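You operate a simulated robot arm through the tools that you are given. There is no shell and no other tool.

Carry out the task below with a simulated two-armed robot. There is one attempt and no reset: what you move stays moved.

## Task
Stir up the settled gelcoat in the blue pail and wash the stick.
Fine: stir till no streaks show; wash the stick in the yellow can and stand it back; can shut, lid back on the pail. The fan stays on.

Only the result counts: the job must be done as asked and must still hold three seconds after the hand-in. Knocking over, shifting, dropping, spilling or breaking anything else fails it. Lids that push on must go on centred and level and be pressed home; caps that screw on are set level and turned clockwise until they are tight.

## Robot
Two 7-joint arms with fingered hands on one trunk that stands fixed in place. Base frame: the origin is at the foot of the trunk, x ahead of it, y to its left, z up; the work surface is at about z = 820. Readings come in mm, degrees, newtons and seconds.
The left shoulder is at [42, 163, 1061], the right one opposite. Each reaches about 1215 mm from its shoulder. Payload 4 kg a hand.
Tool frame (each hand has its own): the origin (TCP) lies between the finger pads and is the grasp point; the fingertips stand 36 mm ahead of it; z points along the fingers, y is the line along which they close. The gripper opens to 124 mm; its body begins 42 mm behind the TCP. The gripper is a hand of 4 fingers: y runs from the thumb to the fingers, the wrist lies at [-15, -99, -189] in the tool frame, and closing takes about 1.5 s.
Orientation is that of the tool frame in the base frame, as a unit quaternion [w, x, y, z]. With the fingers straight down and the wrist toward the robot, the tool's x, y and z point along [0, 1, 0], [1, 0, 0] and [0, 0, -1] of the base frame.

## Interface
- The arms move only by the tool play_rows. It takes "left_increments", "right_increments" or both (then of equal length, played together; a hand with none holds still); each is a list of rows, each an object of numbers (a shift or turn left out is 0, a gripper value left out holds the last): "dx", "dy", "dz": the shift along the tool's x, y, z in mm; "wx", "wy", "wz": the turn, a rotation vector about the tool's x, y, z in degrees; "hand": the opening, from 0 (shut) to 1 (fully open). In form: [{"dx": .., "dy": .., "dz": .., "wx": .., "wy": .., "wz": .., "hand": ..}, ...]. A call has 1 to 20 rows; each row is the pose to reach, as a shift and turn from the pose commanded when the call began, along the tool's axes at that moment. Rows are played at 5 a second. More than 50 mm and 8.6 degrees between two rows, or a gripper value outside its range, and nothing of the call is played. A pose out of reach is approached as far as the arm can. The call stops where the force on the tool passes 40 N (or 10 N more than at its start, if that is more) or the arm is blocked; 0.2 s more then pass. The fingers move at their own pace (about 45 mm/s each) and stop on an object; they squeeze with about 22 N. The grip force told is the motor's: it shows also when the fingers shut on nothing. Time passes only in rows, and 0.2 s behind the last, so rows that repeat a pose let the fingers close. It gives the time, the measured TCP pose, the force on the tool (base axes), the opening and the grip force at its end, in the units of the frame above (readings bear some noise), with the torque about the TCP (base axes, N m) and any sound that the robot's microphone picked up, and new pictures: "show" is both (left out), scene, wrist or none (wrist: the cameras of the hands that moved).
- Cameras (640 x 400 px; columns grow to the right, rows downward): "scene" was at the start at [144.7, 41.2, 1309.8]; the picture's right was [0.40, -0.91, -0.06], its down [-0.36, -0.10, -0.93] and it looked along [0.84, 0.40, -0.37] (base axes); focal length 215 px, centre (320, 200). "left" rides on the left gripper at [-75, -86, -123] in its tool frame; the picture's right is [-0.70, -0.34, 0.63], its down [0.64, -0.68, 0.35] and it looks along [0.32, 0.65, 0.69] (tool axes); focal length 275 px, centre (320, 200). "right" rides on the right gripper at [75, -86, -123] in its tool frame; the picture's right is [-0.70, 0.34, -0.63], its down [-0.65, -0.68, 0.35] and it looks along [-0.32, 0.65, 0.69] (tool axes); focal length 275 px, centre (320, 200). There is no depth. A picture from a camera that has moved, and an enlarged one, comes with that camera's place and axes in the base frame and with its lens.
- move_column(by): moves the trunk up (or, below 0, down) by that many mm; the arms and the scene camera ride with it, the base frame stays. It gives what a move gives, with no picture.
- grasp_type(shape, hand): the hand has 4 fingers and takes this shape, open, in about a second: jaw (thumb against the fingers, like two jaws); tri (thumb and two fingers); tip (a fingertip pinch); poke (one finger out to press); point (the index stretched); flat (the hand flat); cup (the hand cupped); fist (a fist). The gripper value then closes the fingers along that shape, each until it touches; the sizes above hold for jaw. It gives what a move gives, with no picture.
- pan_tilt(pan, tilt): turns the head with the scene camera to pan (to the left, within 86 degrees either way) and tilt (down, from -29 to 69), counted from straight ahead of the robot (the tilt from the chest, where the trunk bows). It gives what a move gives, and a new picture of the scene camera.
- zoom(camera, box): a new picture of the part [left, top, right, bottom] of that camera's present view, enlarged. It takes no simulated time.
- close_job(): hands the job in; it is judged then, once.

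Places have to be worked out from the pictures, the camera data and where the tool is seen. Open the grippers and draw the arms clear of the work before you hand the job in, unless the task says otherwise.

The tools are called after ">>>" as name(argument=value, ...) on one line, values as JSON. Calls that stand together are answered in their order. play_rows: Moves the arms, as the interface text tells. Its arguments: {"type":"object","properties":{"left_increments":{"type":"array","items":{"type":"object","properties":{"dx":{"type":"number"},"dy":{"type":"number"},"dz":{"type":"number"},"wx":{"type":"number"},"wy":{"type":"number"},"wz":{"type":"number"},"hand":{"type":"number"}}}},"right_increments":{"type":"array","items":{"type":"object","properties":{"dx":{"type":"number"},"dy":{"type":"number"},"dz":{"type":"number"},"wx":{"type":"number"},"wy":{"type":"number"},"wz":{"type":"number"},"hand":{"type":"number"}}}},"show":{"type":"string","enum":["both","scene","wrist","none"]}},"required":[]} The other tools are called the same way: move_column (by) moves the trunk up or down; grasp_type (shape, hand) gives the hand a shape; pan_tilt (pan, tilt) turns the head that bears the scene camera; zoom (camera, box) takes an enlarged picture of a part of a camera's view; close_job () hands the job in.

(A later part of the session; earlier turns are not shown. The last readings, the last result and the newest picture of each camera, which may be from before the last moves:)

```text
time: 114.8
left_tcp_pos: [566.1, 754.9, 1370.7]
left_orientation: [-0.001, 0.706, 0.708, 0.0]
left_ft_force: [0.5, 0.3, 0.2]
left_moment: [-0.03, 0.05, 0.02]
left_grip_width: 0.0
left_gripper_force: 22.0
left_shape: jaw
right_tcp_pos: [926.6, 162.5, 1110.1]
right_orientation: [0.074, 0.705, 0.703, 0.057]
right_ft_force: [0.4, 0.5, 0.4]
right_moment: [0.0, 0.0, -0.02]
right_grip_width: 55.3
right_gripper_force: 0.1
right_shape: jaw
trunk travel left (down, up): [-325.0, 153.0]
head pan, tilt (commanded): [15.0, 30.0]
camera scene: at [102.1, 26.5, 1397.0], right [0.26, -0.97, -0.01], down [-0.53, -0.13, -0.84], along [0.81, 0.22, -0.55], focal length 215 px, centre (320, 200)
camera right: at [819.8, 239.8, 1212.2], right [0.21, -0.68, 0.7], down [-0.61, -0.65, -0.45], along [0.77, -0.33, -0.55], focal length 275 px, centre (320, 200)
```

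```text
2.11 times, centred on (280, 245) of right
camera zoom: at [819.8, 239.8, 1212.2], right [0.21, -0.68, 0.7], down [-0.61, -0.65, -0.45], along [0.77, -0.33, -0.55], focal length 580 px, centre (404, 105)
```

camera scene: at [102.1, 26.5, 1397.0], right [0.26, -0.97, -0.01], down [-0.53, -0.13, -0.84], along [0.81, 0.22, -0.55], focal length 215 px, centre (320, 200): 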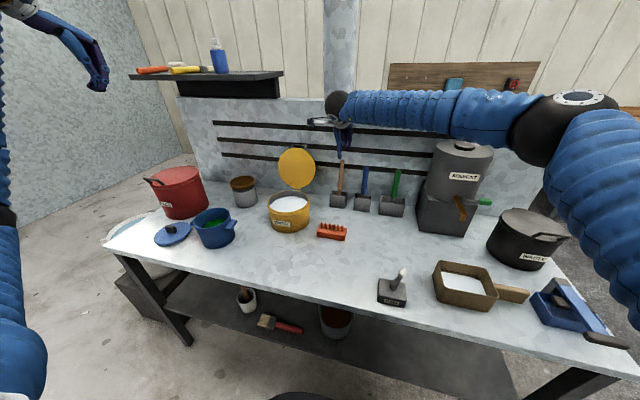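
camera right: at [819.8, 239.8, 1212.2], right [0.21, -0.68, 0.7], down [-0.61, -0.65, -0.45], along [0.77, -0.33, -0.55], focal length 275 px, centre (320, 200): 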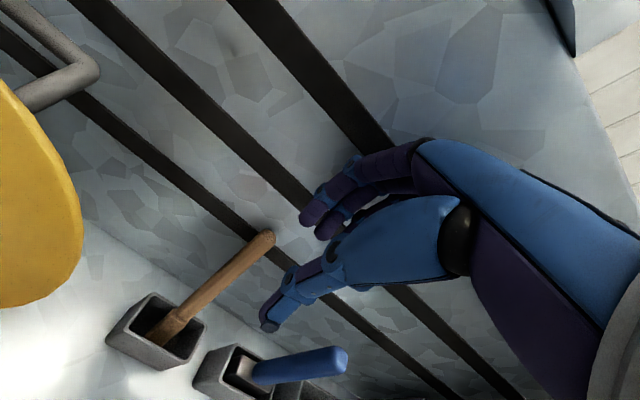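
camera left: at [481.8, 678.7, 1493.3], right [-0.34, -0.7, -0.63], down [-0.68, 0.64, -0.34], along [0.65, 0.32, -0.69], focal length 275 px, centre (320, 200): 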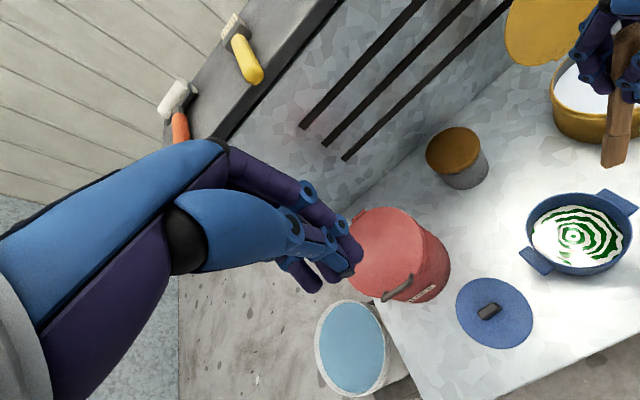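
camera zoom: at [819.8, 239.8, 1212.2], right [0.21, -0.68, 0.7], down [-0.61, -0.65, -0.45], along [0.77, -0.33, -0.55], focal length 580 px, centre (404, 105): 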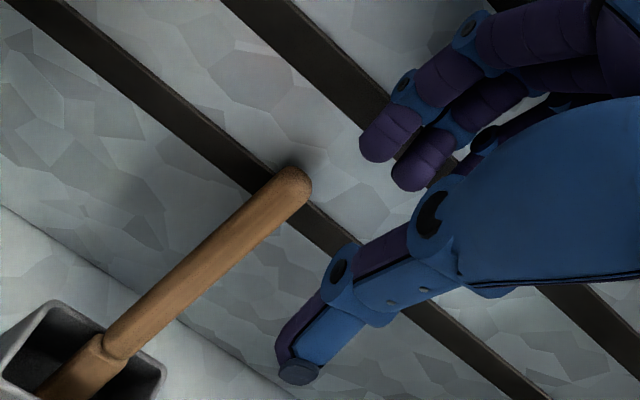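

The stick is back in its cup, leaning on the cup's back edge. Now to shut the can: the open lid's top edge is at about (888,336,1097) with the bar behind it at x≈920. I'll bring the right hand, levelled and wide open, above it.

>>> play_rows(right_increments=[{"dx": -1.1, "dy": 7.8, "dz": -44.3}, {"dx": -2.2, "dy": 15.7, "dz": -88.7, "wx": 2, "wy": 0.4}, {"dx": 41.2, "dy": 9, "dz": -88.1, "wx": 4, "wy": 0.9, "wz": 0.2, "hand": 0.6}, {"dx": 84.5, "dy": 2.4, "dz": -87.6, "wx": 6, "wy": 1.4, "wz": 0.2, "hand": 0.85}, {"dx": 127.9, "dy": -4.3, "dz": -87, "wx": 8, "wy": 1.8, "wz": 0.3, "hand": 0.85}, {"dx": 171.3, "dy": -10.9, "dz": -86.5, "wx": 10, "wy": 2.27, "wz": 0.4, "hand": 0.85}, {"dx": 171.3, "dy": -10.9, "dz": -86.5, "wx": 10, "wy": 2.27, "wz": 0.4, "hand": 0.85}], show="both")

>>> zoom(camera="scene", box=[250, 70, 370, 230])

>>> zoom(camera="right", box=[120, 150, 420, 400])

```text
time: 116.4
left_tcp_pos: [565.3, 752.6, 1371.2]
left_orientation: [-0.002, 0.706, 0.708, 0.001]
left_ft_force: [0.3, 0.7, -0.5]
left_moment: [0.02, 0.0, 0.0]
left_grip_width: 0.0
left_gripper_force: 22.4
left_shape: jaw
right_tcp_pos: [902.2, 332.0, 1191.4]
right_orientation: [-0.001, 0.71, 0.704, 0.012]
right_ft_force: [-0.1, -1.2, 1.3]
right_moment: [0.07, 0.04, 0.01]
right_grip_width: 105.0
right_gripper_force: 0.0
right_shape: jaw
trunk travel left (down, up): [-325.0, 153.0]
head pan, tilt (commanded): [15.0, 30.0]
camera scene: at [101.7, 24.4, 1397.2], right [0.26, -0.97, -0.02], down [-0.53, -0.13, -0.84], along [0.81, 0.22, -0.55], focal length 215 px, centre (320, 200)
camera right: at [815.4, 405.1, 1312.7], right [0.32, -0.71, 0.63], down [-0.68, -0.63, -0.37], along [0.66, -0.31, -0.69], focal length 275 px, centre (320, 200)
```

scene: 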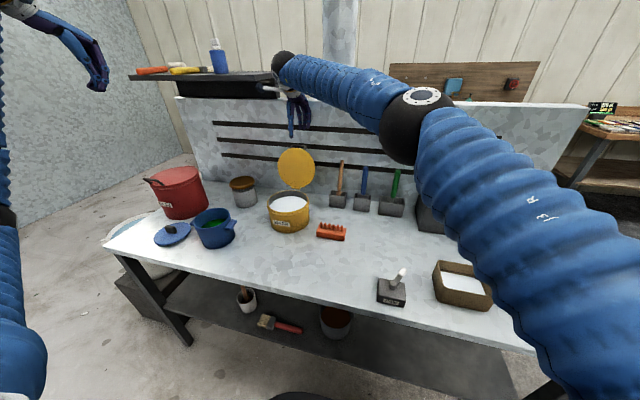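
right: 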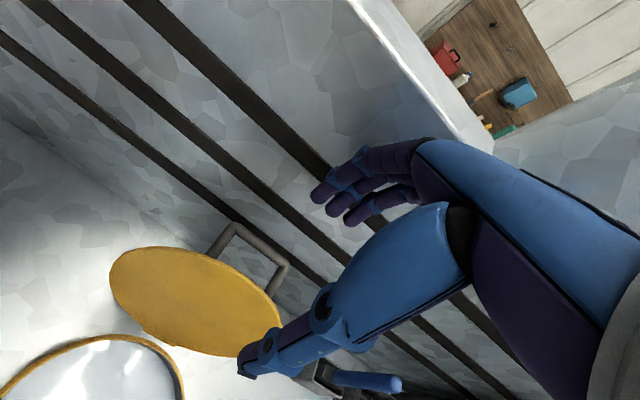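

```text
2.50 times, centred on (310, 150) of scene
camera zoom: at [101.7, 24.4, 1397.2], right [0.26, -0.97, -0.02], down [-0.53, -0.13, -0.84], along [0.81, 0.22, -0.55], focal length 536 px, centre (345, 325)
```

zoom: 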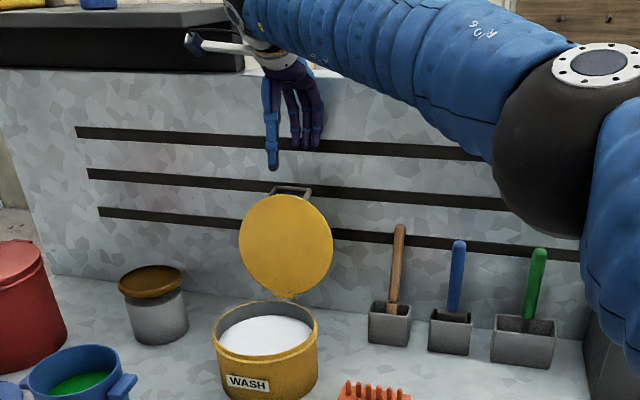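

```text
1.60 times, centred on (270, 275) of right
camera zoom: at [815.4, 405.1, 1312.7], right [0.32, -0.71, 0.63], down [-0.68, -0.63, -0.37], along [0.66, -0.31, -0.69], focal length 440 px, centre (400, 80)
```

zoom: 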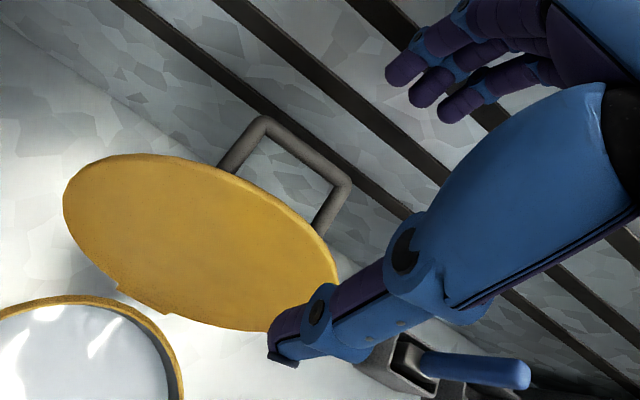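

The bar is at x≈928 (y 314–371) and the lid's edge at x≈897. I'll centre at x≈906, y≈340, set the opening to ~87 mm and lower astride the lid's top edge and bar.

>>> play_rows(right_increments=[{"dx": 8, "dy": 4, "hand": 0.7}, {"dx": 8, "dy": 4, "dz": 15, "hand": 0.7}, {"dx": 8, "dy": 4, "dz": 35}, {"dx": 8, "dy": 4, "dz": 55}, {"dx": 8, "dy": 4, "dz": 75}, {"dx": 8, "dy": 4, "dz": 75}], show="wrist")

>>> zoom(camera="scene", box=[260, 90, 350, 210])

>>> zoom(camera="right", box=[120, 150, 420, 400])

```text
time: 117.8
left_tcp_pos: [565.6, 754.8, 1370.8]
left_orientation: [-0.001, 0.706, 0.708, 0.0]
left_ft_force: [-0.7, -0.5, -0.5]
left_moment: [-0.01, -0.01, 0.03]
left_grip_width: 0.0
left_gripper_force: 21.9
left_shape: jaw
right_tcp_pos: [907.1, 343.7, 1115.2]
right_orientation: [0.0, 0.71, 0.704, 0.011]
right_ft_force: [0.2, 0.2, 0.1]
right_moment: [0.03, 0.0, -0.03]
right_grip_width: 87.0
right_gripper_force: 0.1
right_shape: jaw
trunk travel left (down, up): [-325.0, 153.0]
head pan, tilt (commanded): [15.0, 30.0]
camera right: at [820.3, 417.9, 1237.1], right [0.32, -0.71, 0.63], down [-0.68, -0.63, -0.37], along [0.66, -0.31, -0.69], focal length 275 px, centre (320, 200)
```

right: 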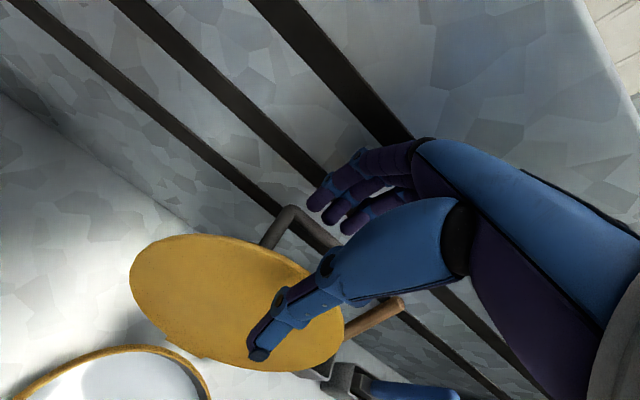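

```text
3.33 times, centred on (305, 150) of scene
camera zoom: at [101.2, 26.7, 1397.2], right [0.26, -0.97, -0.01], down [-0.53, -0.13, -0.84], along [0.81, 0.22, -0.55], focal length 715 px, centre (370, 367)
```

zoom: 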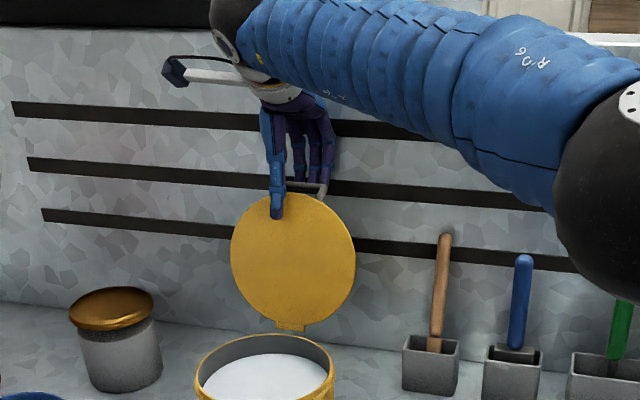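

```text
1.60 times, centred on (270, 275) of right
camera zoom: at [820.3, 417.9, 1237.1], right [0.32, -0.71, 0.63], down [-0.68, -0.63, -0.37], along [0.66, -0.31, -0.69], focal length 440 px, centre (400, 80)
```

zoom: 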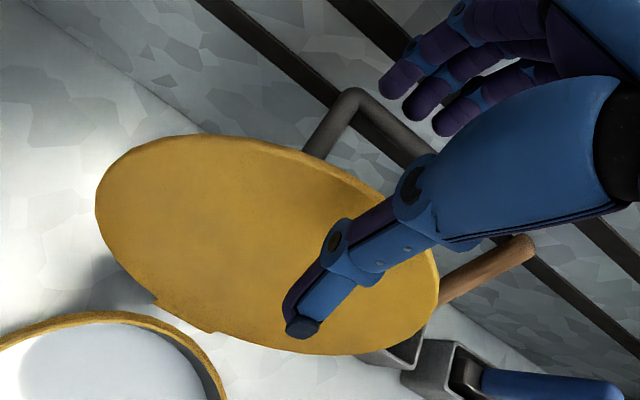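

The thumb is inside the lid and the fingers are behind the bar. I'll narrow the grip to ~56 mm and draw the lid forward just past vertical.

>>> play_rows(right_increments=[{"hand": 0.45}, {"hand": 0.45}, {"hand": 0.45}, {"dy": -8}, {"dy": -16}, {"dy": -24}, {"dy": -32}, {"dy": -40}, {"dy": -48}, {"dy": -55}, {"dy": -62}, {"dy": -62}], show="both")

>>> zoom(camera="scene", box=[250, 90, 350, 220])

>>> zoom(camera="right", box=[120, 150, 420, 400])

```text
time: 120.4
left_tcp_pos: [566.2, 754.0, 1370.8]
left_orientation: [-0.002, 0.706, 0.708, -0.001]
left_ft_force: [-0.3, -0.1, -0.5]
left_moment: [-0.01, 0.04, 0.01]
left_grip_width: 0.0
left_gripper_force: 22.2
left_shape: jaw
right_tcp_pos: [844.5, 345.8, 1112.3]
right_orientation: [-0.001, 0.71, 0.704, 0.011]
right_ft_force: [-0.4, -0.3, 0.1]
right_moment: [-0.04, 0.04, -0.01]
right_grip_width: 55.8
right_gripper_force: 0.2
right_shape: jaw
trunk travel left (down, up): [-325.0, 153.0]
head pan, tilt (commanded): [15.0, 30.0]
camera scene: at [101.6, 26.7, 1397.1], right [0.26, -0.97, -0.01], down [-0.53, -0.13, -0.84], along [0.81, 0.22, -0.55], focal length 215 px, centre (320, 200)
camera right: at [756.9, 419.1, 1235.3], right [0.32, -0.71, 0.63], down [-0.68, -0.63, -0.37], along [0.66, -0.31, -0.69], focal length 275 px, centre (320, 200)
```

scene: 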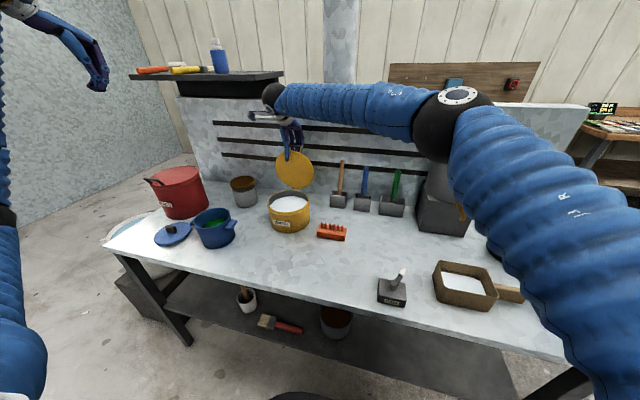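
right: 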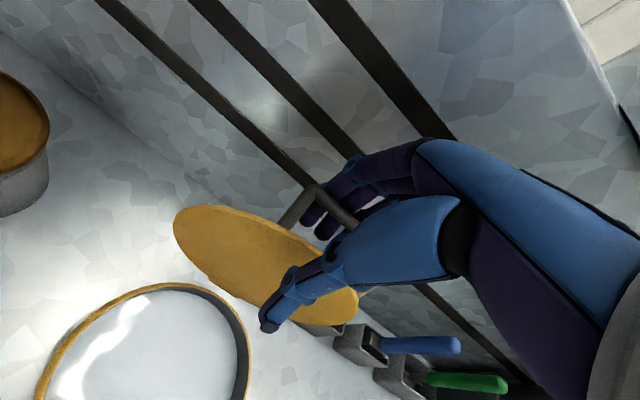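

```text
3.08 times, centred on (300, 155) of scene
camera zoom: at [101.6, 26.7, 1397.1], right [0.26, -0.97, -0.01], down [-0.53, -0.13, -0.84], along [0.81, 0.22, -0.55], focal length 660 px, centre (382, 338)
```

zoom: 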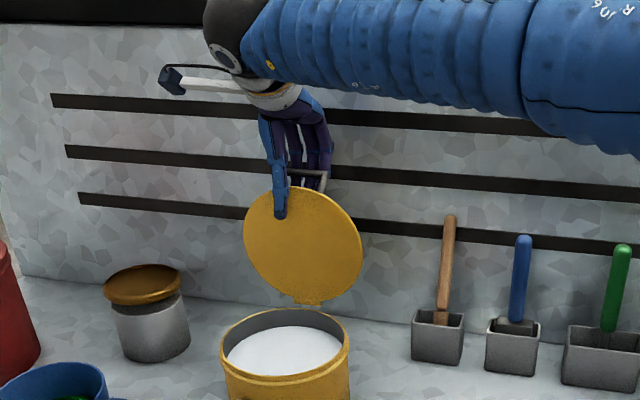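

```text
1.60 times, centred on (270, 275) of right
camera zoom: at [756.9, 419.1, 1235.3], right [0.32, -0.71, 0.63], down [-0.68, -0.63, -0.37], along [0.66, -0.31, -0.69], focal length 440 px, centre (400, 80)
```

zoom: 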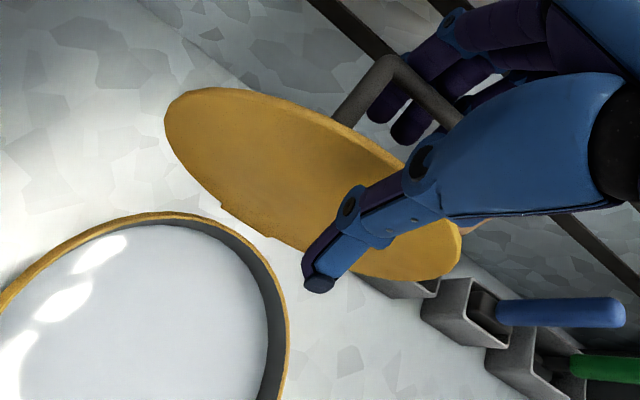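

The lid has come forward to about 83°, held between thumb and fingers. I'll go on lowering along the arc to about 50° with the thumb supporting it.

>>> play_rows(right_increments=[{"dy": -7, "dz": 5}, {"dy": -13, "dz": 10}, {"dy": -20, "dz": 13}, {"dy": -27, "dz": 16}, {"dy": -35, "dz": 19.5}, {"dy": -42, "dz": 23}, {"dy": -49, "dz": 27.5}, {"dy": -55, "dz": 32}, {"dy": -61, "dz": 36.5}, {"dy": -67, "dz": 41}, {"dy": -67, "dz": 41}], show="both")

>>> zoom(camera="scene", box=[250, 90, 350, 220])

>>> zoom(camera="right", box=[120, 150, 420, 400])

```text
time: 122.8
left_tcp_pos: [564.9, 754.5, 1370.9]
left_orientation: [-0.001, 0.706, 0.709, 0.001]
left_ft_force: [-1.5, -0.1, 0.6]
left_moment: [-0.01, 0.01, 0.0]
left_grip_width: 0.1
left_gripper_force: 22.2
left_shape: jaw
right_tcp_pos: [776.7, 347.4, 1071.7]
right_orientation: [0.0, 0.709, 0.705, 0.011]
right_ft_force: [-0.5, -0.2, 0.1]
right_moment: [-0.01, -0.01, 0.05]
right_grip_width: 56.4
right_gripper_force: 0.1
right_shape: jaw
trunk travel left (down, up): [-325.0, 153.0]
head pan, tilt (commanded): [15.0, 30.0]
camera scene: at [101.5, 26.6, 1397.1], right [0.26, -0.97, -0.01], down [-0.53, -0.13, -0.84], along [0.81, 0.22, -0.55], focal length 215 px, centre (320, 200)
camera right: at [689.7, 420.3, 1194.0], right [0.32, -0.71, 0.63], down [-0.68, -0.63, -0.37], along [0.66, -0.31, -0.69], focal length 275 px, centre (320, 200)
```

scene: 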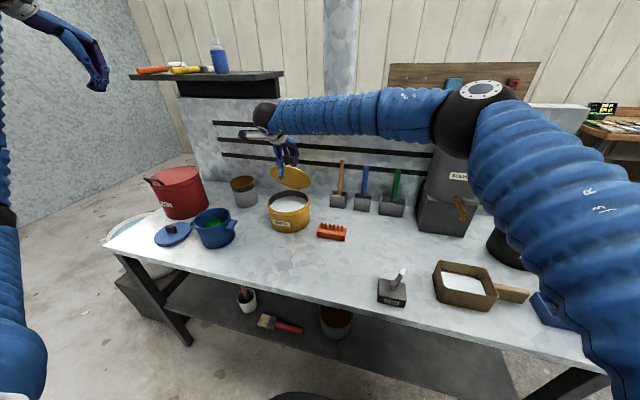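
right: 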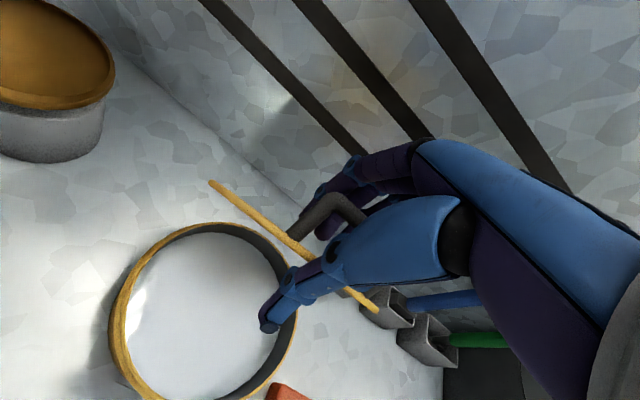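

```text
3.08 times, centred on (300, 155) of scene
camera zoom: at [101.5, 26.6, 1397.1], right [0.26, -0.97, -0.01], down [-0.53, -0.13, -0.84], along [0.81, 0.22, -0.55], focal length 660 px, centre (382, 338)
```

zoom: 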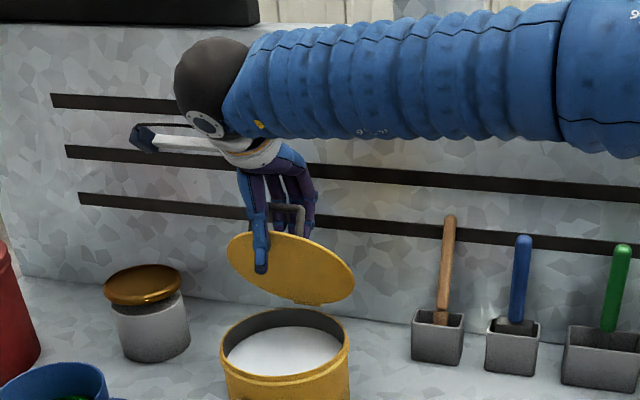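

```text
1.60 times, centred on (270, 275) of right
camera zoom: at [689.7, 420.3, 1194.0], right [0.32, -0.71, 0.63], down [-0.68, -0.63, -0.37], along [0.66, -0.31, -0.69], focal length 440 px, centre (400, 80)
```

zoom: 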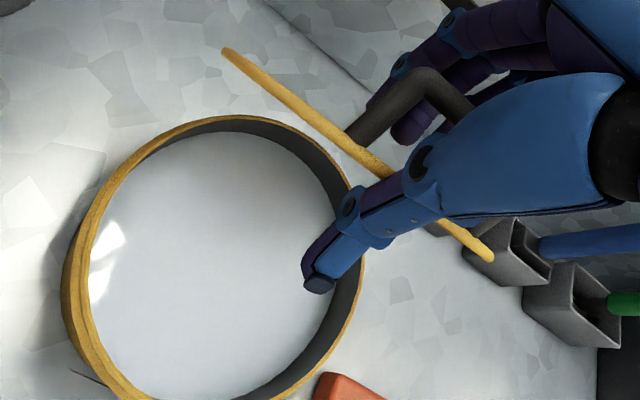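

The lid is at about 50°, well supported. I'll continue down to about 20°, letting the hand rise relative to the bar.

>>> play_rows(right_increments=[{"dy": -6, "dz": 5.5}, {"dy": -12, "dz": 11}, {"dy": -17, "dz": 16.5}, {"dy": -22, "dz": 22}, {"dy": -27, "dz": 27}, {"dy": -32, "dz": 31}, {"dy": -36, "dz": 33}, {"dy": -40, "dz": 34.5}, {"dy": -45, "dz": 36}, {"dy": -49, "dz": 38}, {"dy": -54, "dz": 42}, {"dy": -58, "dz": 46}, {"dy": -58, "dz": 46}], show="both")

>>> zoom(camera="scene", box=[250, 110, 350, 230])

>>> zoom(camera="right", box=[120, 120, 420, 370])

```text
time: 125.6
left_tcp_pos: [564.0, 753.2, 1371.6]
left_orientation: [-0.001, 0.706, 0.708, 0.001]
left_ft_force: [0.1, -0.1, 0.1]
left_moment: [0.02, -0.01, -0.06]
left_grip_width: 0.0
left_gripper_force: 21.6
left_shape: jaw
right_tcp_pos: [716.4, 347.0, 1025.7]
right_orientation: [-0.001, 0.709, 0.706, 0.01]
right_ft_force: [-1.5, -1.4, 8.7]
right_moment: [0.02, -1.19, 0.07]
right_grip_width: 53.2
right_gripper_force: 22.0
right_shape: jaw
trunk travel left (down, up): [-325.0, 153.0]
head pan, tilt (commanded): [15.0, 30.0]
camera scene: at [100.0, 26.0, 1397.3], right [0.26, -0.97, -0.01], down [-0.53, -0.13, -0.84], along [0.81, 0.22, -0.55], focal length 215 px, centre (320, 200)
camera right: at [630.3, 421.0, 1147.4], right [0.33, -0.71, 0.63], down [-0.68, -0.64, -0.37], along [0.66, -0.31, -0.69], focal length 275 px, centre (320, 200)
```

scene: 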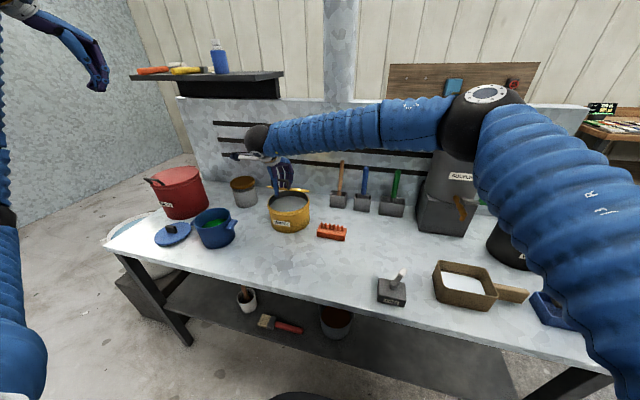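
right: 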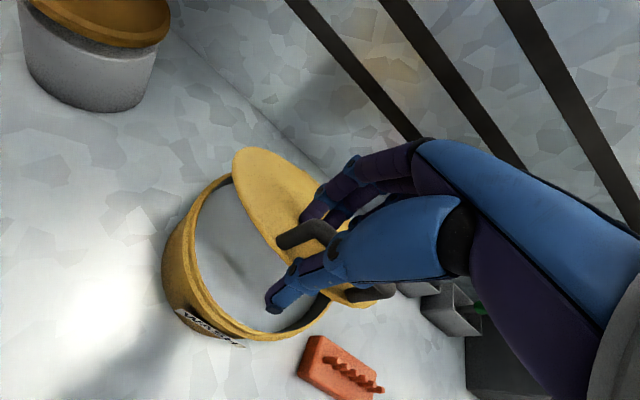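

```text
3.33 times, centred on (300, 170) of scene
camera zoom: at [100.0, 26.0, 1397.3], right [0.26, -0.97, -0.01], down [-0.53, -0.13, -0.84], along [0.81, 0.22, -0.55], focal length 715 px, centre (387, 300)
```

zoom: 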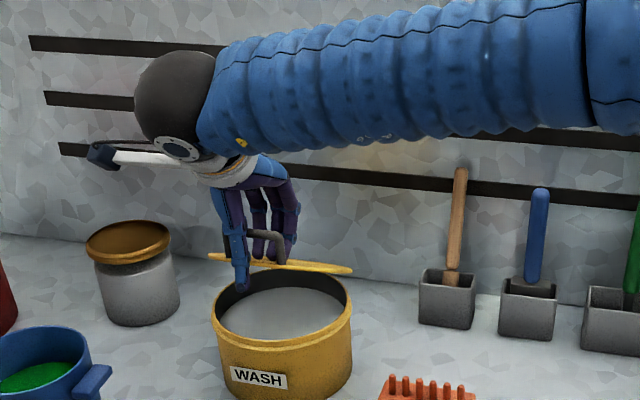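

```text
1.60 times, centred on (270, 245) of right
camera zoom: at [630.3, 421.0, 1147.4], right [0.33, -0.71, 0.63], down [-0.68, -0.64, -0.37], along [0.66, -0.31, -0.69], focal length 440 px, centre (400, 128)
```

zoom: 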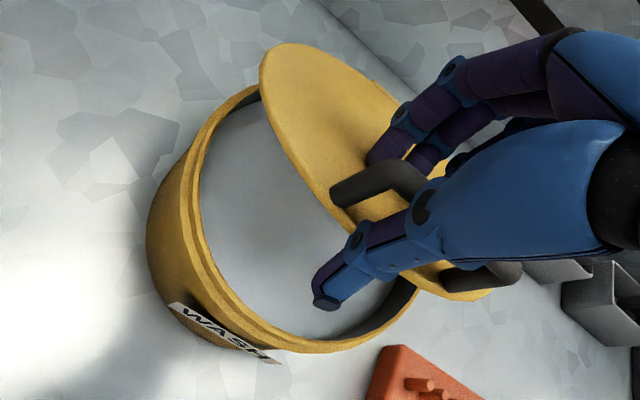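

The fingertips now press on the lid's top (9 N). I'll raise the hand ~22 mm so only the bar is between thumb and fingers, then close on the bar.

>>> play_rows(right_increments=[{"dz": -8}, {"dz": -16}, {"dy": -2, "dz": -24}, {"dy": -2, "dz": -24, "hand": 0.35}, {"dy": -2, "dz": -24, "hand": 0.25}, {"dy": -2, "dz": -24, "hand": 0.15}], show="wrist")

>>> zoom(camera="scene", box=[250, 110, 350, 230])

>>> zoom(camera="right", box=[120, 120, 420, 370])

```text
time: 127.0
left_tcp_pos: [564.8, 753.6, 1370.7]
left_orientation: [-0.001, 0.706, 0.708, 0.0]
left_ft_force: [-0.3, -0.2, -0.1]
left_moment: [0.0, -0.01, -0.01]
left_grip_width: 0.1
left_gripper_force: 21.7
left_shape: jaw
right_tcp_pos: [717.7, 346.0, 1049.9]
right_orientation: [-0.001, 0.71, 0.704, 0.01]
right_ft_force: [-1.4, 0.5, 1.9]
right_moment: [-0.01, -0.01, 0.02]
right_grip_width: 19.7
right_gripper_force: 0.1
right_shape: jaw
trunk travel left (down, up): [-325.0, 153.0]
head pan, tilt (commanded): [15.0, 30.0]
camera right: at [630.6, 420.6, 1171.9], right [0.32, -0.71, 0.63], down [-0.68, -0.63, -0.37], along [0.66, -0.31, -0.69], focal length 275 px, centre (320, 200)
```

right: 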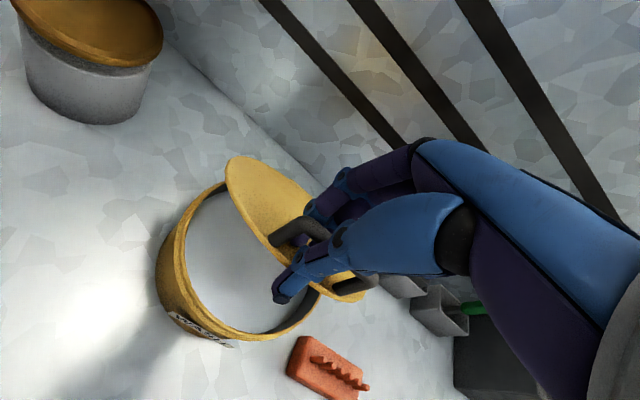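

```text
3.33 times, centred on (300, 170) of scene
camera zoom: at [101.3, 26.6, 1397.2], right [0.26, -0.97, -0.01], down [-0.53, -0.13, -0.84], along [0.81, 0.22, -0.55], focal length 715 px, centre (387, 300)
```

zoom: 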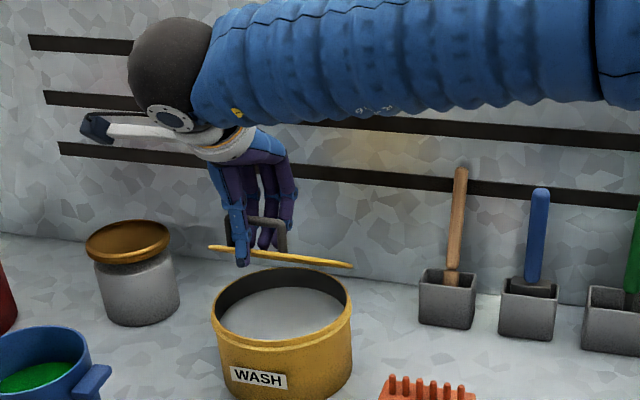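

```text
1.60 times, centred on (270, 245) of right
camera zoom: at [630.6, 420.6, 1171.9], right [0.32, -0.71, 0.63], down [-0.68, -0.63, -0.37], along [0.66, -0.31, -0.69], focal length 440 px, centre (400, 128)
```

zoom: 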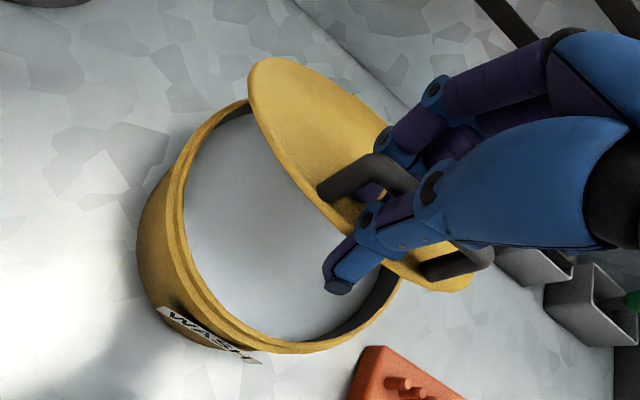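

The bar now sits between thumb and fingers. I'll close fully on it.

>>> play_rows(right_increments=[{"hand": 0.08}, {"hand": 0.0}, {"hand": 0.0}, {"hand": 0.0}], show="none")

>>> zoom(camera="right", box=[120, 120, 420, 370])

>>> zoom(camera="scene", box=[250, 110, 350, 230])

```text
time: 128.0
left_tcp_pos: [564.7, 753.6, 1371.8]
left_orientation: [-0.002, 0.706, 0.709, 0.0]
left_ft_force: [-0.4, 0.1, 0.5]
left_moment: [-0.02, -0.01, -0.01]
left_grip_width: 0.2
left_gripper_force: 21.6
left_shape: jaw
right_tcp_pos: [717.2, 346.3, 1050.5]
right_orientation: [-0.001, 0.709, 0.705, 0.012]
right_ft_force: [-4.1, -0.1, 9.6]
right_moment: [0.03, -0.84, 0.04]
right_grip_width: 16.4
right_gripper_force: 21.5
right_shape: jaw
trunk travel left (down, up): [-325.0, 153.0]
head pan, tilt (commanded): [15.0, 30.0]
```

```text
1.60 times, centred on (270, 245) of right
camera zoom: at [629.8, 420.5, 1172.7], right [0.32, -0.71, 0.63], down [-0.68, -0.63, -0.37], along [0.66, -0.31, -0.69], focal length 440 px, centre (400, 128)
```

zoom: 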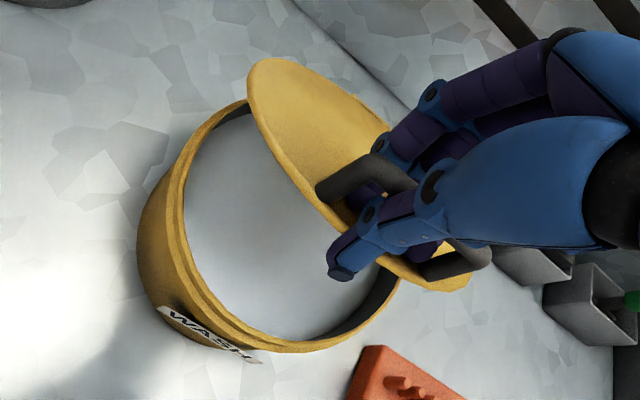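

```text
3.33 times, centred on (300, 170) of scene
camera zoom: at [100.3, 26.4, 1397.3], right [0.26, -0.97, -0.01], down [-0.53, -0.13, -0.84], along [0.81, 0.22, -0.55], focal length 715 px, centre (387, 300)
```

zoom: 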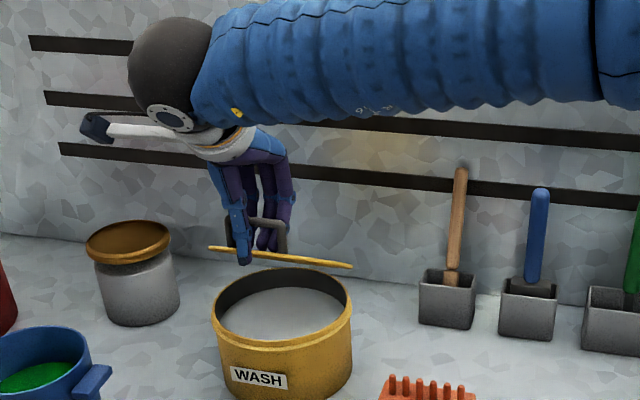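

The grip is too deep — fingertips bear on the lid. I'll open a little, raise 16 mm and close again on the bar.

>>> play_rows(right_increments=[{"hand": 0.22}, {"hand": 0.22}, {"dy": 1, "dz": -8}, {"dy": 2, "dz": -16}, {"dy": 2, "dz": -16, "hand": 0.1}, {"dy": 2, "dz": -16, "hand": 0.0}, {"dy": 2, "dz": -16, "hand": 0.0}, {"dy": 2, "dz": -16, "hand": 0.0}], show="none")

>>> zoom(camera="right", box=[120, 120, 420, 370])

>>> zoom(camera="scene", box=[250, 110, 350, 230])

```text
time: 129.8
left_tcp_pos: [565.2, 755.2, 1371.2]
left_orientation: [-0.002, 0.706, 0.709, 0.0]
left_ft_force: [-0.3, 0.1, 0.0]
left_moment: [-0.02, 0.01, 0.03]
left_grip_width: 0.0
left_gripper_force: 22.2
left_shape: jaw
right_tcp_pos: [719.4, 346.1, 1065.4]
right_orientation: [-0.001, 0.709, 0.705, 0.01]
right_ft_force: [-2.4, -0.1, 3.0]
right_moment: [0.02, -0.02, -0.02]
right_grip_width: 0.5
right_gripper_force: 21.8
right_shape: jaw
trunk travel left (down, up): [-325.0, 153.0]
head pan, tilt (commanded): [15.0, 30.0]
```

```text
1.60 times, centred on (270, 245) of right
camera zoom: at [631.7, 420.1, 1187.8], right [0.32, -0.71, 0.63], down [-0.68, -0.63, -0.37], along [0.66, -0.31, -0.69], focal length 440 px, centre (400, 128)
```

zoom: 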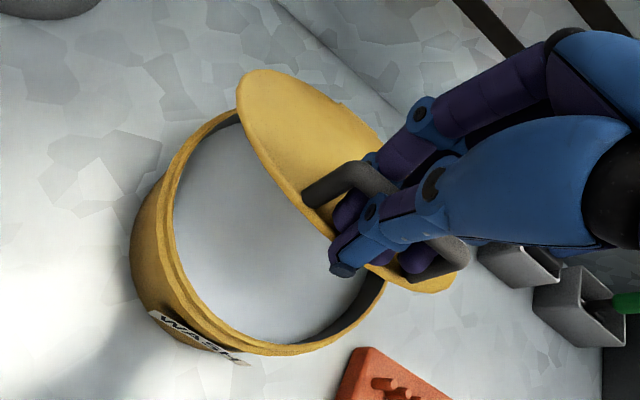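

```text
3.33 times, centred on (300, 170) of scene
camera zoom: at [101.1, 26.5, 1397.2], right [0.26, -0.97, -0.01], down [-0.53, -0.13, -0.84], along [0.81, 0.22, -0.55], focal length 715 px, centre (387, 300)
```

zoom: 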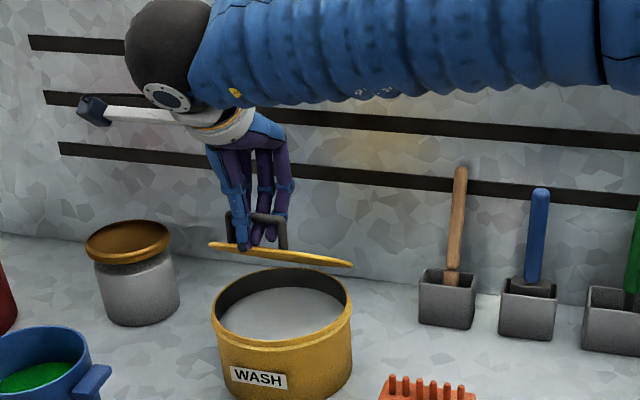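

The bar is trapped inside the closed fingers. I'll lower the lid along its arc to about 5°, then check.

>>> play_rows(right_increments=[{"dy": -8, "dz": 10}, {"dy": -16.5, "dz": 20.3}, {"dy": -21, "dz": 27.5}, {"dy": -25, "dz": 34.5}, {"dy": -29, "dz": 42}, {"dy": -33, "dz": 49.4}, {"dy": -36, "dz": 57}, {"dy": -39, "dz": 65}, {"dy": -41.5, "dz": 73}, {"dy": -43, "dz": 78}, {"dy": -43, "dz": 78}], show="both")

>>> zoom(camera="right", box=[120, 120, 420, 370])

>>> zoom(camera="scene", box=[250, 120, 350, 240])

```text
time: 132.2
left_tcp_pos: [562.8, 754.4, 1371.9]
left_orientation: [0.0, 0.706, 0.708, 0.001]
left_ft_force: [0.0, 0.3, 0.5]
left_moment: [0.01, 0.02, 0.0]
left_grip_width: 0.2
left_gripper_force: 22.5
left_shape: jaw
right_tcp_pos: [677.9, 348.0, 988.3]
right_orientation: [0.0, 0.709, 0.705, 0.01]
right_ft_force: [-21.2, -2.1, 6.1]
right_moment: [0.0, 0.07, 0.04]
right_grip_width: 2.5
right_gripper_force: 21.4
right_shape: jaw
trunk travel left (down, up): [-325.0, 153.0]
head pan, tilt (commanded): [15.0, 30.0]
camera scene: at [99.3, 26.2, 1397.3], right [0.26, -0.97, -0.01], down [-0.53, -0.13, -0.84], along [0.81, 0.22, -0.55], focal length 215 px, centre (320, 200)
camera right: at [589.3, 421.0, 1109.8], right [0.32, -0.71, 0.63], down [-0.68, -0.63, -0.37], along [0.66, -0.31, -0.69], focal length 275 px, centre (320, 200)
```

scene: 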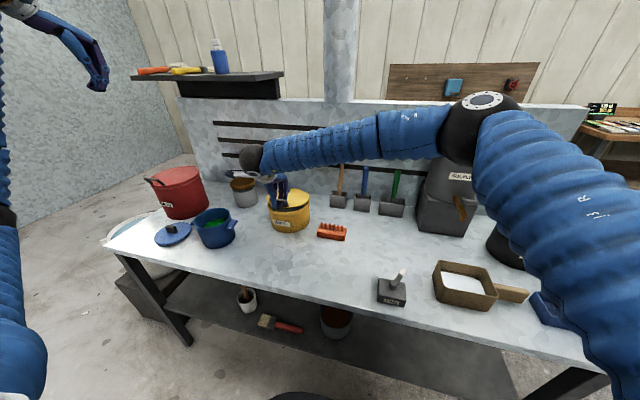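
right: 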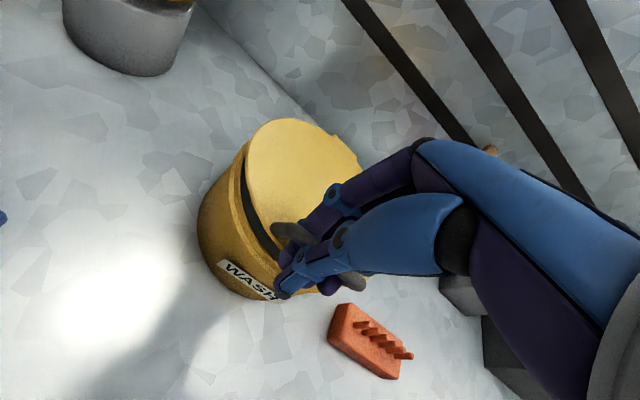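

```text
1.60 times, centred on (270, 245) of right
camera zoom: at [589.3, 421.0, 1109.8], right [0.32, -0.71, 0.63], down [-0.68, -0.63, -0.37], along [0.66, -0.31, -0.69], focal length 440 px, centre (400, 128)
```

zoom: 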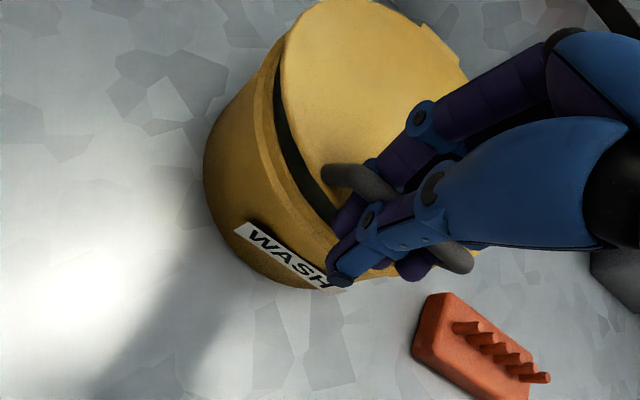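

```text
3.33 times, centred on (300, 180) of scene
camera zoom: at [99.3, 26.2, 1397.3], right [0.26, -0.97, -0.01], down [-0.53, -0.13, -0.84], along [0.81, 0.22, -0.55], focal length 715 px, centre (387, 267)
```

zoom: 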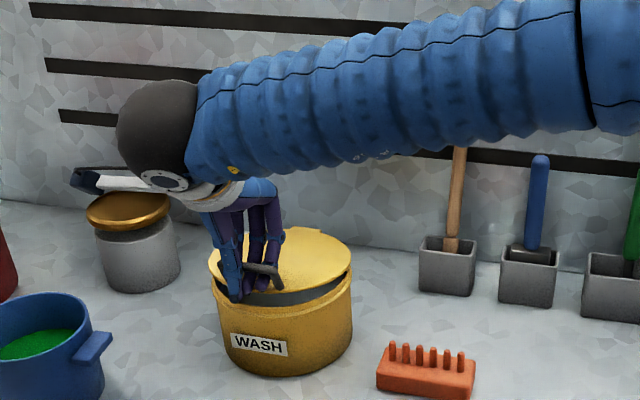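

Nearly shut. The lid pushes the hand outward (21 N), so I'll ease 4 mm toward the robot and lower the remaining ~15 mm.

>>> play_rows(right_increments=[{"dy": -3}, {"dy": -5, "dz": 4}, {"dy": -6, "dz": 8}, {"dy": -6.5, "dz": 12}, {"dy": -7, "dz": 15}, {"dy": -7, "dz": 15}], show="wrist")

>>> zoom(camera="right", box=[120, 120, 420, 370])

>>> zoom(camera="scene", box=[250, 140, 350, 240])

```text
time: 133.6
left_tcp_pos: [566.0, 753.5, 1370.3]
left_orientation: [-0.001, 0.706, 0.708, 0.0]
left_ft_force: [-0.3, 0.4, -0.4]
left_moment: [0.03, 0.01, -0.01]
left_grip_width: 0.0
left_gripper_force: 22.4
left_shape: jaw
right_tcp_pos: [671.2, 347.8, 972.6]
right_orientation: [0.0, 0.71, 0.704, 0.01]
right_ft_force: [-5.8, -3.7, 1.3]
right_moment: [-0.01, -0.05, 0.0]
right_grip_width: 1.4
right_gripper_force: 21.8
right_shape: jaw
trunk travel left (down, up): [-325.0, 153.0]
head pan, tilt (commanded): [15.0, 30.0]
camera right: at [584.3, 421.2, 1093.9], right [0.32, -0.71, 0.63], down [-0.68, -0.63, -0.37], along [0.66, -0.31, -0.69], focal length 275 px, centre (320, 200)
```

right: 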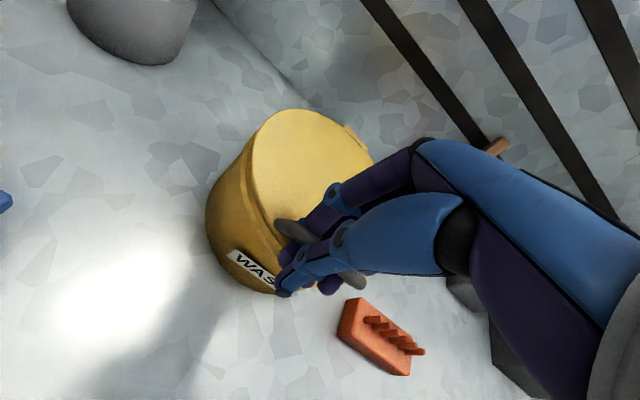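

```text
1.60 times, centred on (270, 245) of right
camera zoom: at [584.3, 421.2, 1093.9], right [0.32, -0.71, 0.63], down [-0.68, -0.63, -0.37], along [0.66, -0.31, -0.69], focal length 440 px, centre (400, 128)
```

zoom: 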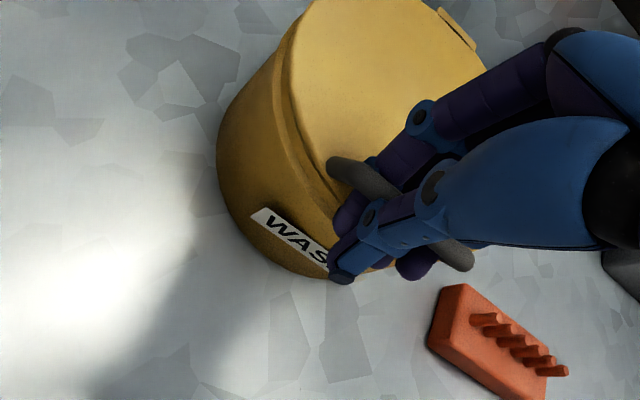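

```text
4.00 times, centred on (300, 190) of scene
camera zoom: at [100.9, 26.2, 1397.2], right [0.26, -0.97, -0.01], down [-0.53, -0.13, -0.84], along [0.81, 0.22, -0.55], focal length 858 px, centre (400, 240)
```

zoom: 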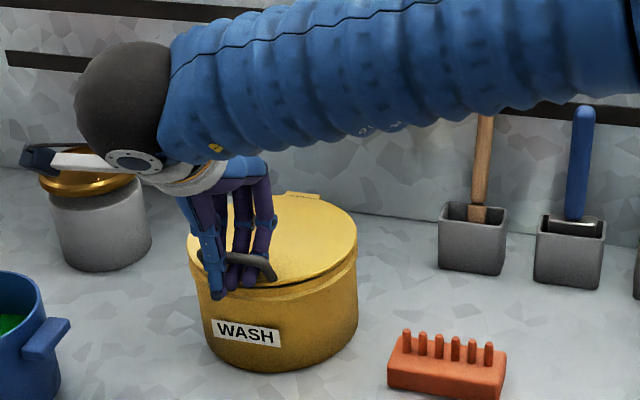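

The lid is down. I'll open the hand, rise clear, and check that it is fully shut.

>>> play_rows(right_increments=[{"dy": -2, "hand": 0.15}, {"dy": -2, "hand": 0.3}, {"dy": -2, "hand": 0.45}, {"dy": -2, "hand": 0.5}, {"dy": -2, "dz": -10}, {"dy": -2, "dz": -30}, {"dy": -2, "dz": -60}, {"dy": -2, "dz": -95}, {"dx": -30, "dy": -2, "dz": -125}, {"dx": -70, "dy": -2, "dz": -140}, {"dx": -110, "dy": -2, "dz": -150}, {"dx": -150, "dy": -2, "dz": -150}, {"dx": -150, "dy": -2, "dz": -150}], show="both")

>>> zoom(camera="scene", box=[250, 150, 350, 240])

>>> zoom(camera="right", box=[0, 0, 400, 300])

```text
time: 136.4
left_tcp_pos: [565.7, 756.5, 1370.2]
left_orientation: [-0.001, 0.706, 0.709, -0.001]
left_ft_force: [-0.1, 0.6, -0.3]
left_moment: [-0.02, 0.01, -0.01]
left_grip_width: 0.0
left_gripper_force: 21.8
left_shape: jaw
right_tcp_pos: [666.5, 197.3, 1118.4]
right_orientation: [0.0, 0.709, 0.705, 0.01]
right_ft_force: [0.7, 0.6, 0.6]
right_moment: [0.0, -0.03, 0.03]
right_grip_width: 61.5
right_gripper_force: 0.0
right_shape: jaw
trunk travel left (down, up): [-325.0, 153.0]
head pan, tilt (commanded): [15.0, 30.0]
camera scene: at [101.3, 28.0, 1397.1], right [0.26, -0.97, -0.01], down [-0.53, -0.13, -0.84], along [0.81, 0.22, -0.55], focal length 215 px, centre (320, 200)
camera right: at [579.0, 271.7, 1241.0], right [0.32, -0.71, 0.63], down [-0.68, -0.64, -0.36], along [0.66, -0.31, -0.69], focal length 275 px, centre (320, 200)
```

scene: 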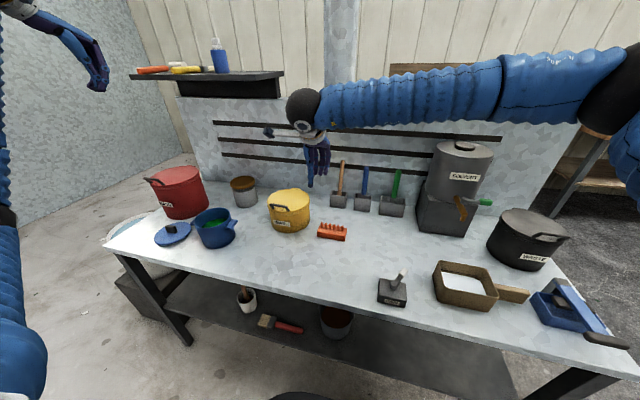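
right: 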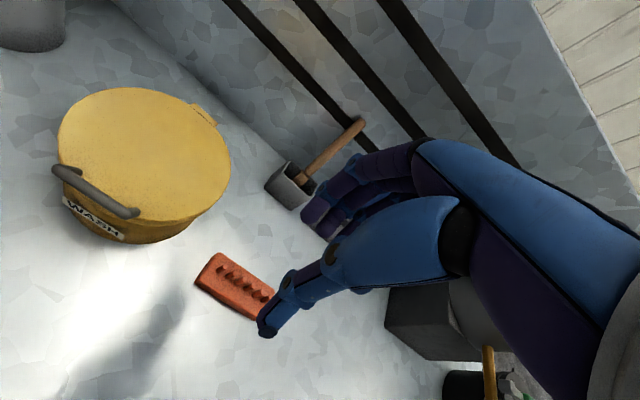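

```text
4.44 times, centred on (300, 195) of scene
camera zoom: at [101.3, 28.0, 1397.1], right [0.26, -0.97, -0.01], down [-0.53, -0.13, -0.84], along [0.81, 0.22, -0.55], focal length 954 px, centre (409, 222)
```

zoom: 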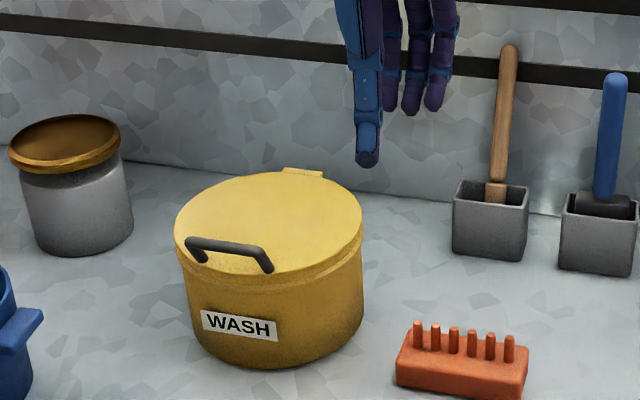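

```text
1.33 times, centred on (200, 150) of right
camera zoom: at [579.0, 271.7, 1241.0], right [0.32, -0.71, 0.63], down [-0.68, -0.64, -0.36], along [0.66, -0.31, -0.69], focal length 367 px, centre (480, 267)
```

zoom: 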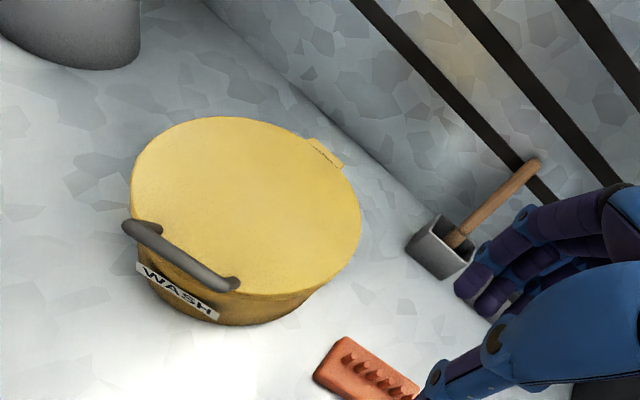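

The wash can is shut with its handle where it was, and the stick is back in its cup. Now the pail lid: I'll bring the left hand to the earlier viewing pose above the parked lid and open it, to compare the pail's place with before.

>>> play_rows(left_increments=[{"dx": 1, "dy": -6, "dz": 32, "hand": 0.3}, {"dx": 2, "dy": -12, "dz": 64, "hand": 0.6}, {"dx": 3, "dy": -18, "dz": 96, "hand": 0.6}, {"dx": 4, "dy": -24, "dz": 128, "hand": 0.6}, {"dx": 5, "dy": -30, "dz": 160, "hand": 0.6}, {"dx": 6, "dy": -36, "dz": 191, "hand": 0.6}, {"dx": 6, "dy": -36, "dz": 191, "hand": 0.6}], show="wrist")

>>> pan_tilt(pan=40, tilt=30)

>>> zoom(camera="scene", box=[200, 120, 340, 240])

```text
time: 138.0
left_tcp_pos: [527.6, 761.6, 1180.3]
left_orientation: [-0.001, 0.706, 0.708, 0.0]
left_ft_force: [-0.1, 0.5, 0.5]
left_moment: [0.02, -0.01, -0.02]
left_grip_width: 74.1
left_gripper_force: 0.2
left_shape: jaw
right_tcp_pos: [667.0, 196.4, 1118.8]
right_orientation: [-0.001, 0.709, 0.705, 0.011]
right_ft_force: [0.2, -1.3, -0.6]
right_moment: [0.0, 0.04, 0.02]
right_grip_width: 61.6
right_gripper_force: 0.0
right_shape: jaw
trunk travel left (down, up): [-325.0, 153.0]
head pan, tilt (commanded): [15.0, 30.0]
camera left: at [444.3, 685.1, 1303.4], right [-0.34, -0.7, -0.63], down [-0.68, 0.64, -0.34], along [0.65, 0.32, -0.69], focal length 275 px, centre (320, 200)
```

left: 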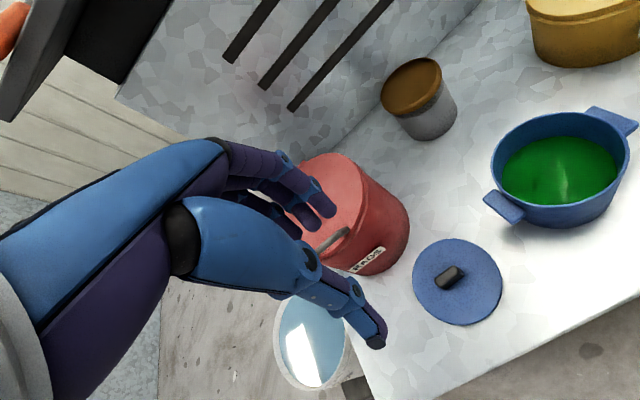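

```text
time: 138.9
left_tcp_pos: [529.1, 760.6, 1179.8]
left_orientation: [-0.001, 0.706, 0.708, 0.0]
left_ft_force: [0.3, 0.4, -1.0]
left_moment: [-0.03, 0.0, 0.02]
left_grip_width: 73.8
left_gripper_force: 0.0
left_shape: jaw
right_tcp_pos: [667.5, 195.8, 1118.8]
right_orientation: [-0.001, 0.71, 0.705, 0.01]
right_ft_force: [0.6, 0.0, -1.0]
right_moment: [0.0, -0.01, 0.03]
right_grip_width: 61.7
right_gripper_force: 0.0
right_shape: jaw
trunk travel left (down, up): [-325.0, 153.0]
head pan, tilt (commanded): [40.0, 30.0]
camera scene: at [83.5, 61.1, 1398.2], right [0.64, -0.77, -0.04], down [-0.43, -0.32, -0.84], along [0.63, 0.56, -0.54], focal length 215 px, centre (320, 200)
```

scene: 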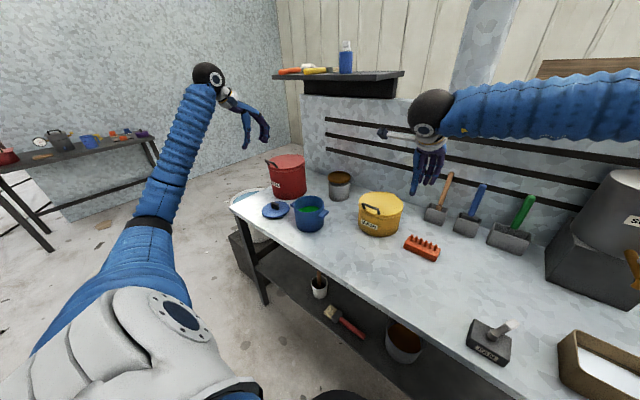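

```text
3.33 times, centred on (270, 180) of scene
camera zoom: at [83.5, 61.1, 1398.2], right [0.64, -0.77, -0.04], down [-0.43, -0.32, -0.84], along [0.63, 0.56, -0.54], focal length 715 px, centre (487, 267)
```

zoom: 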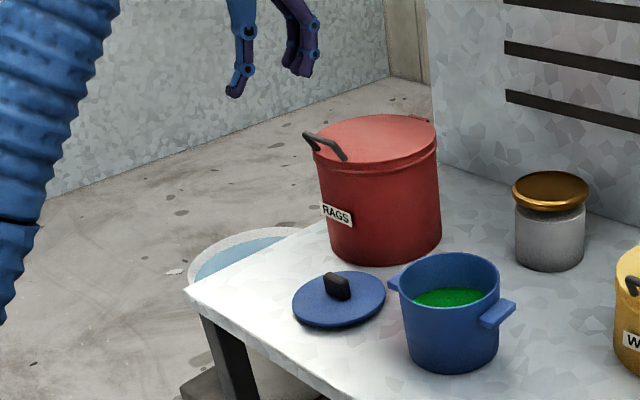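

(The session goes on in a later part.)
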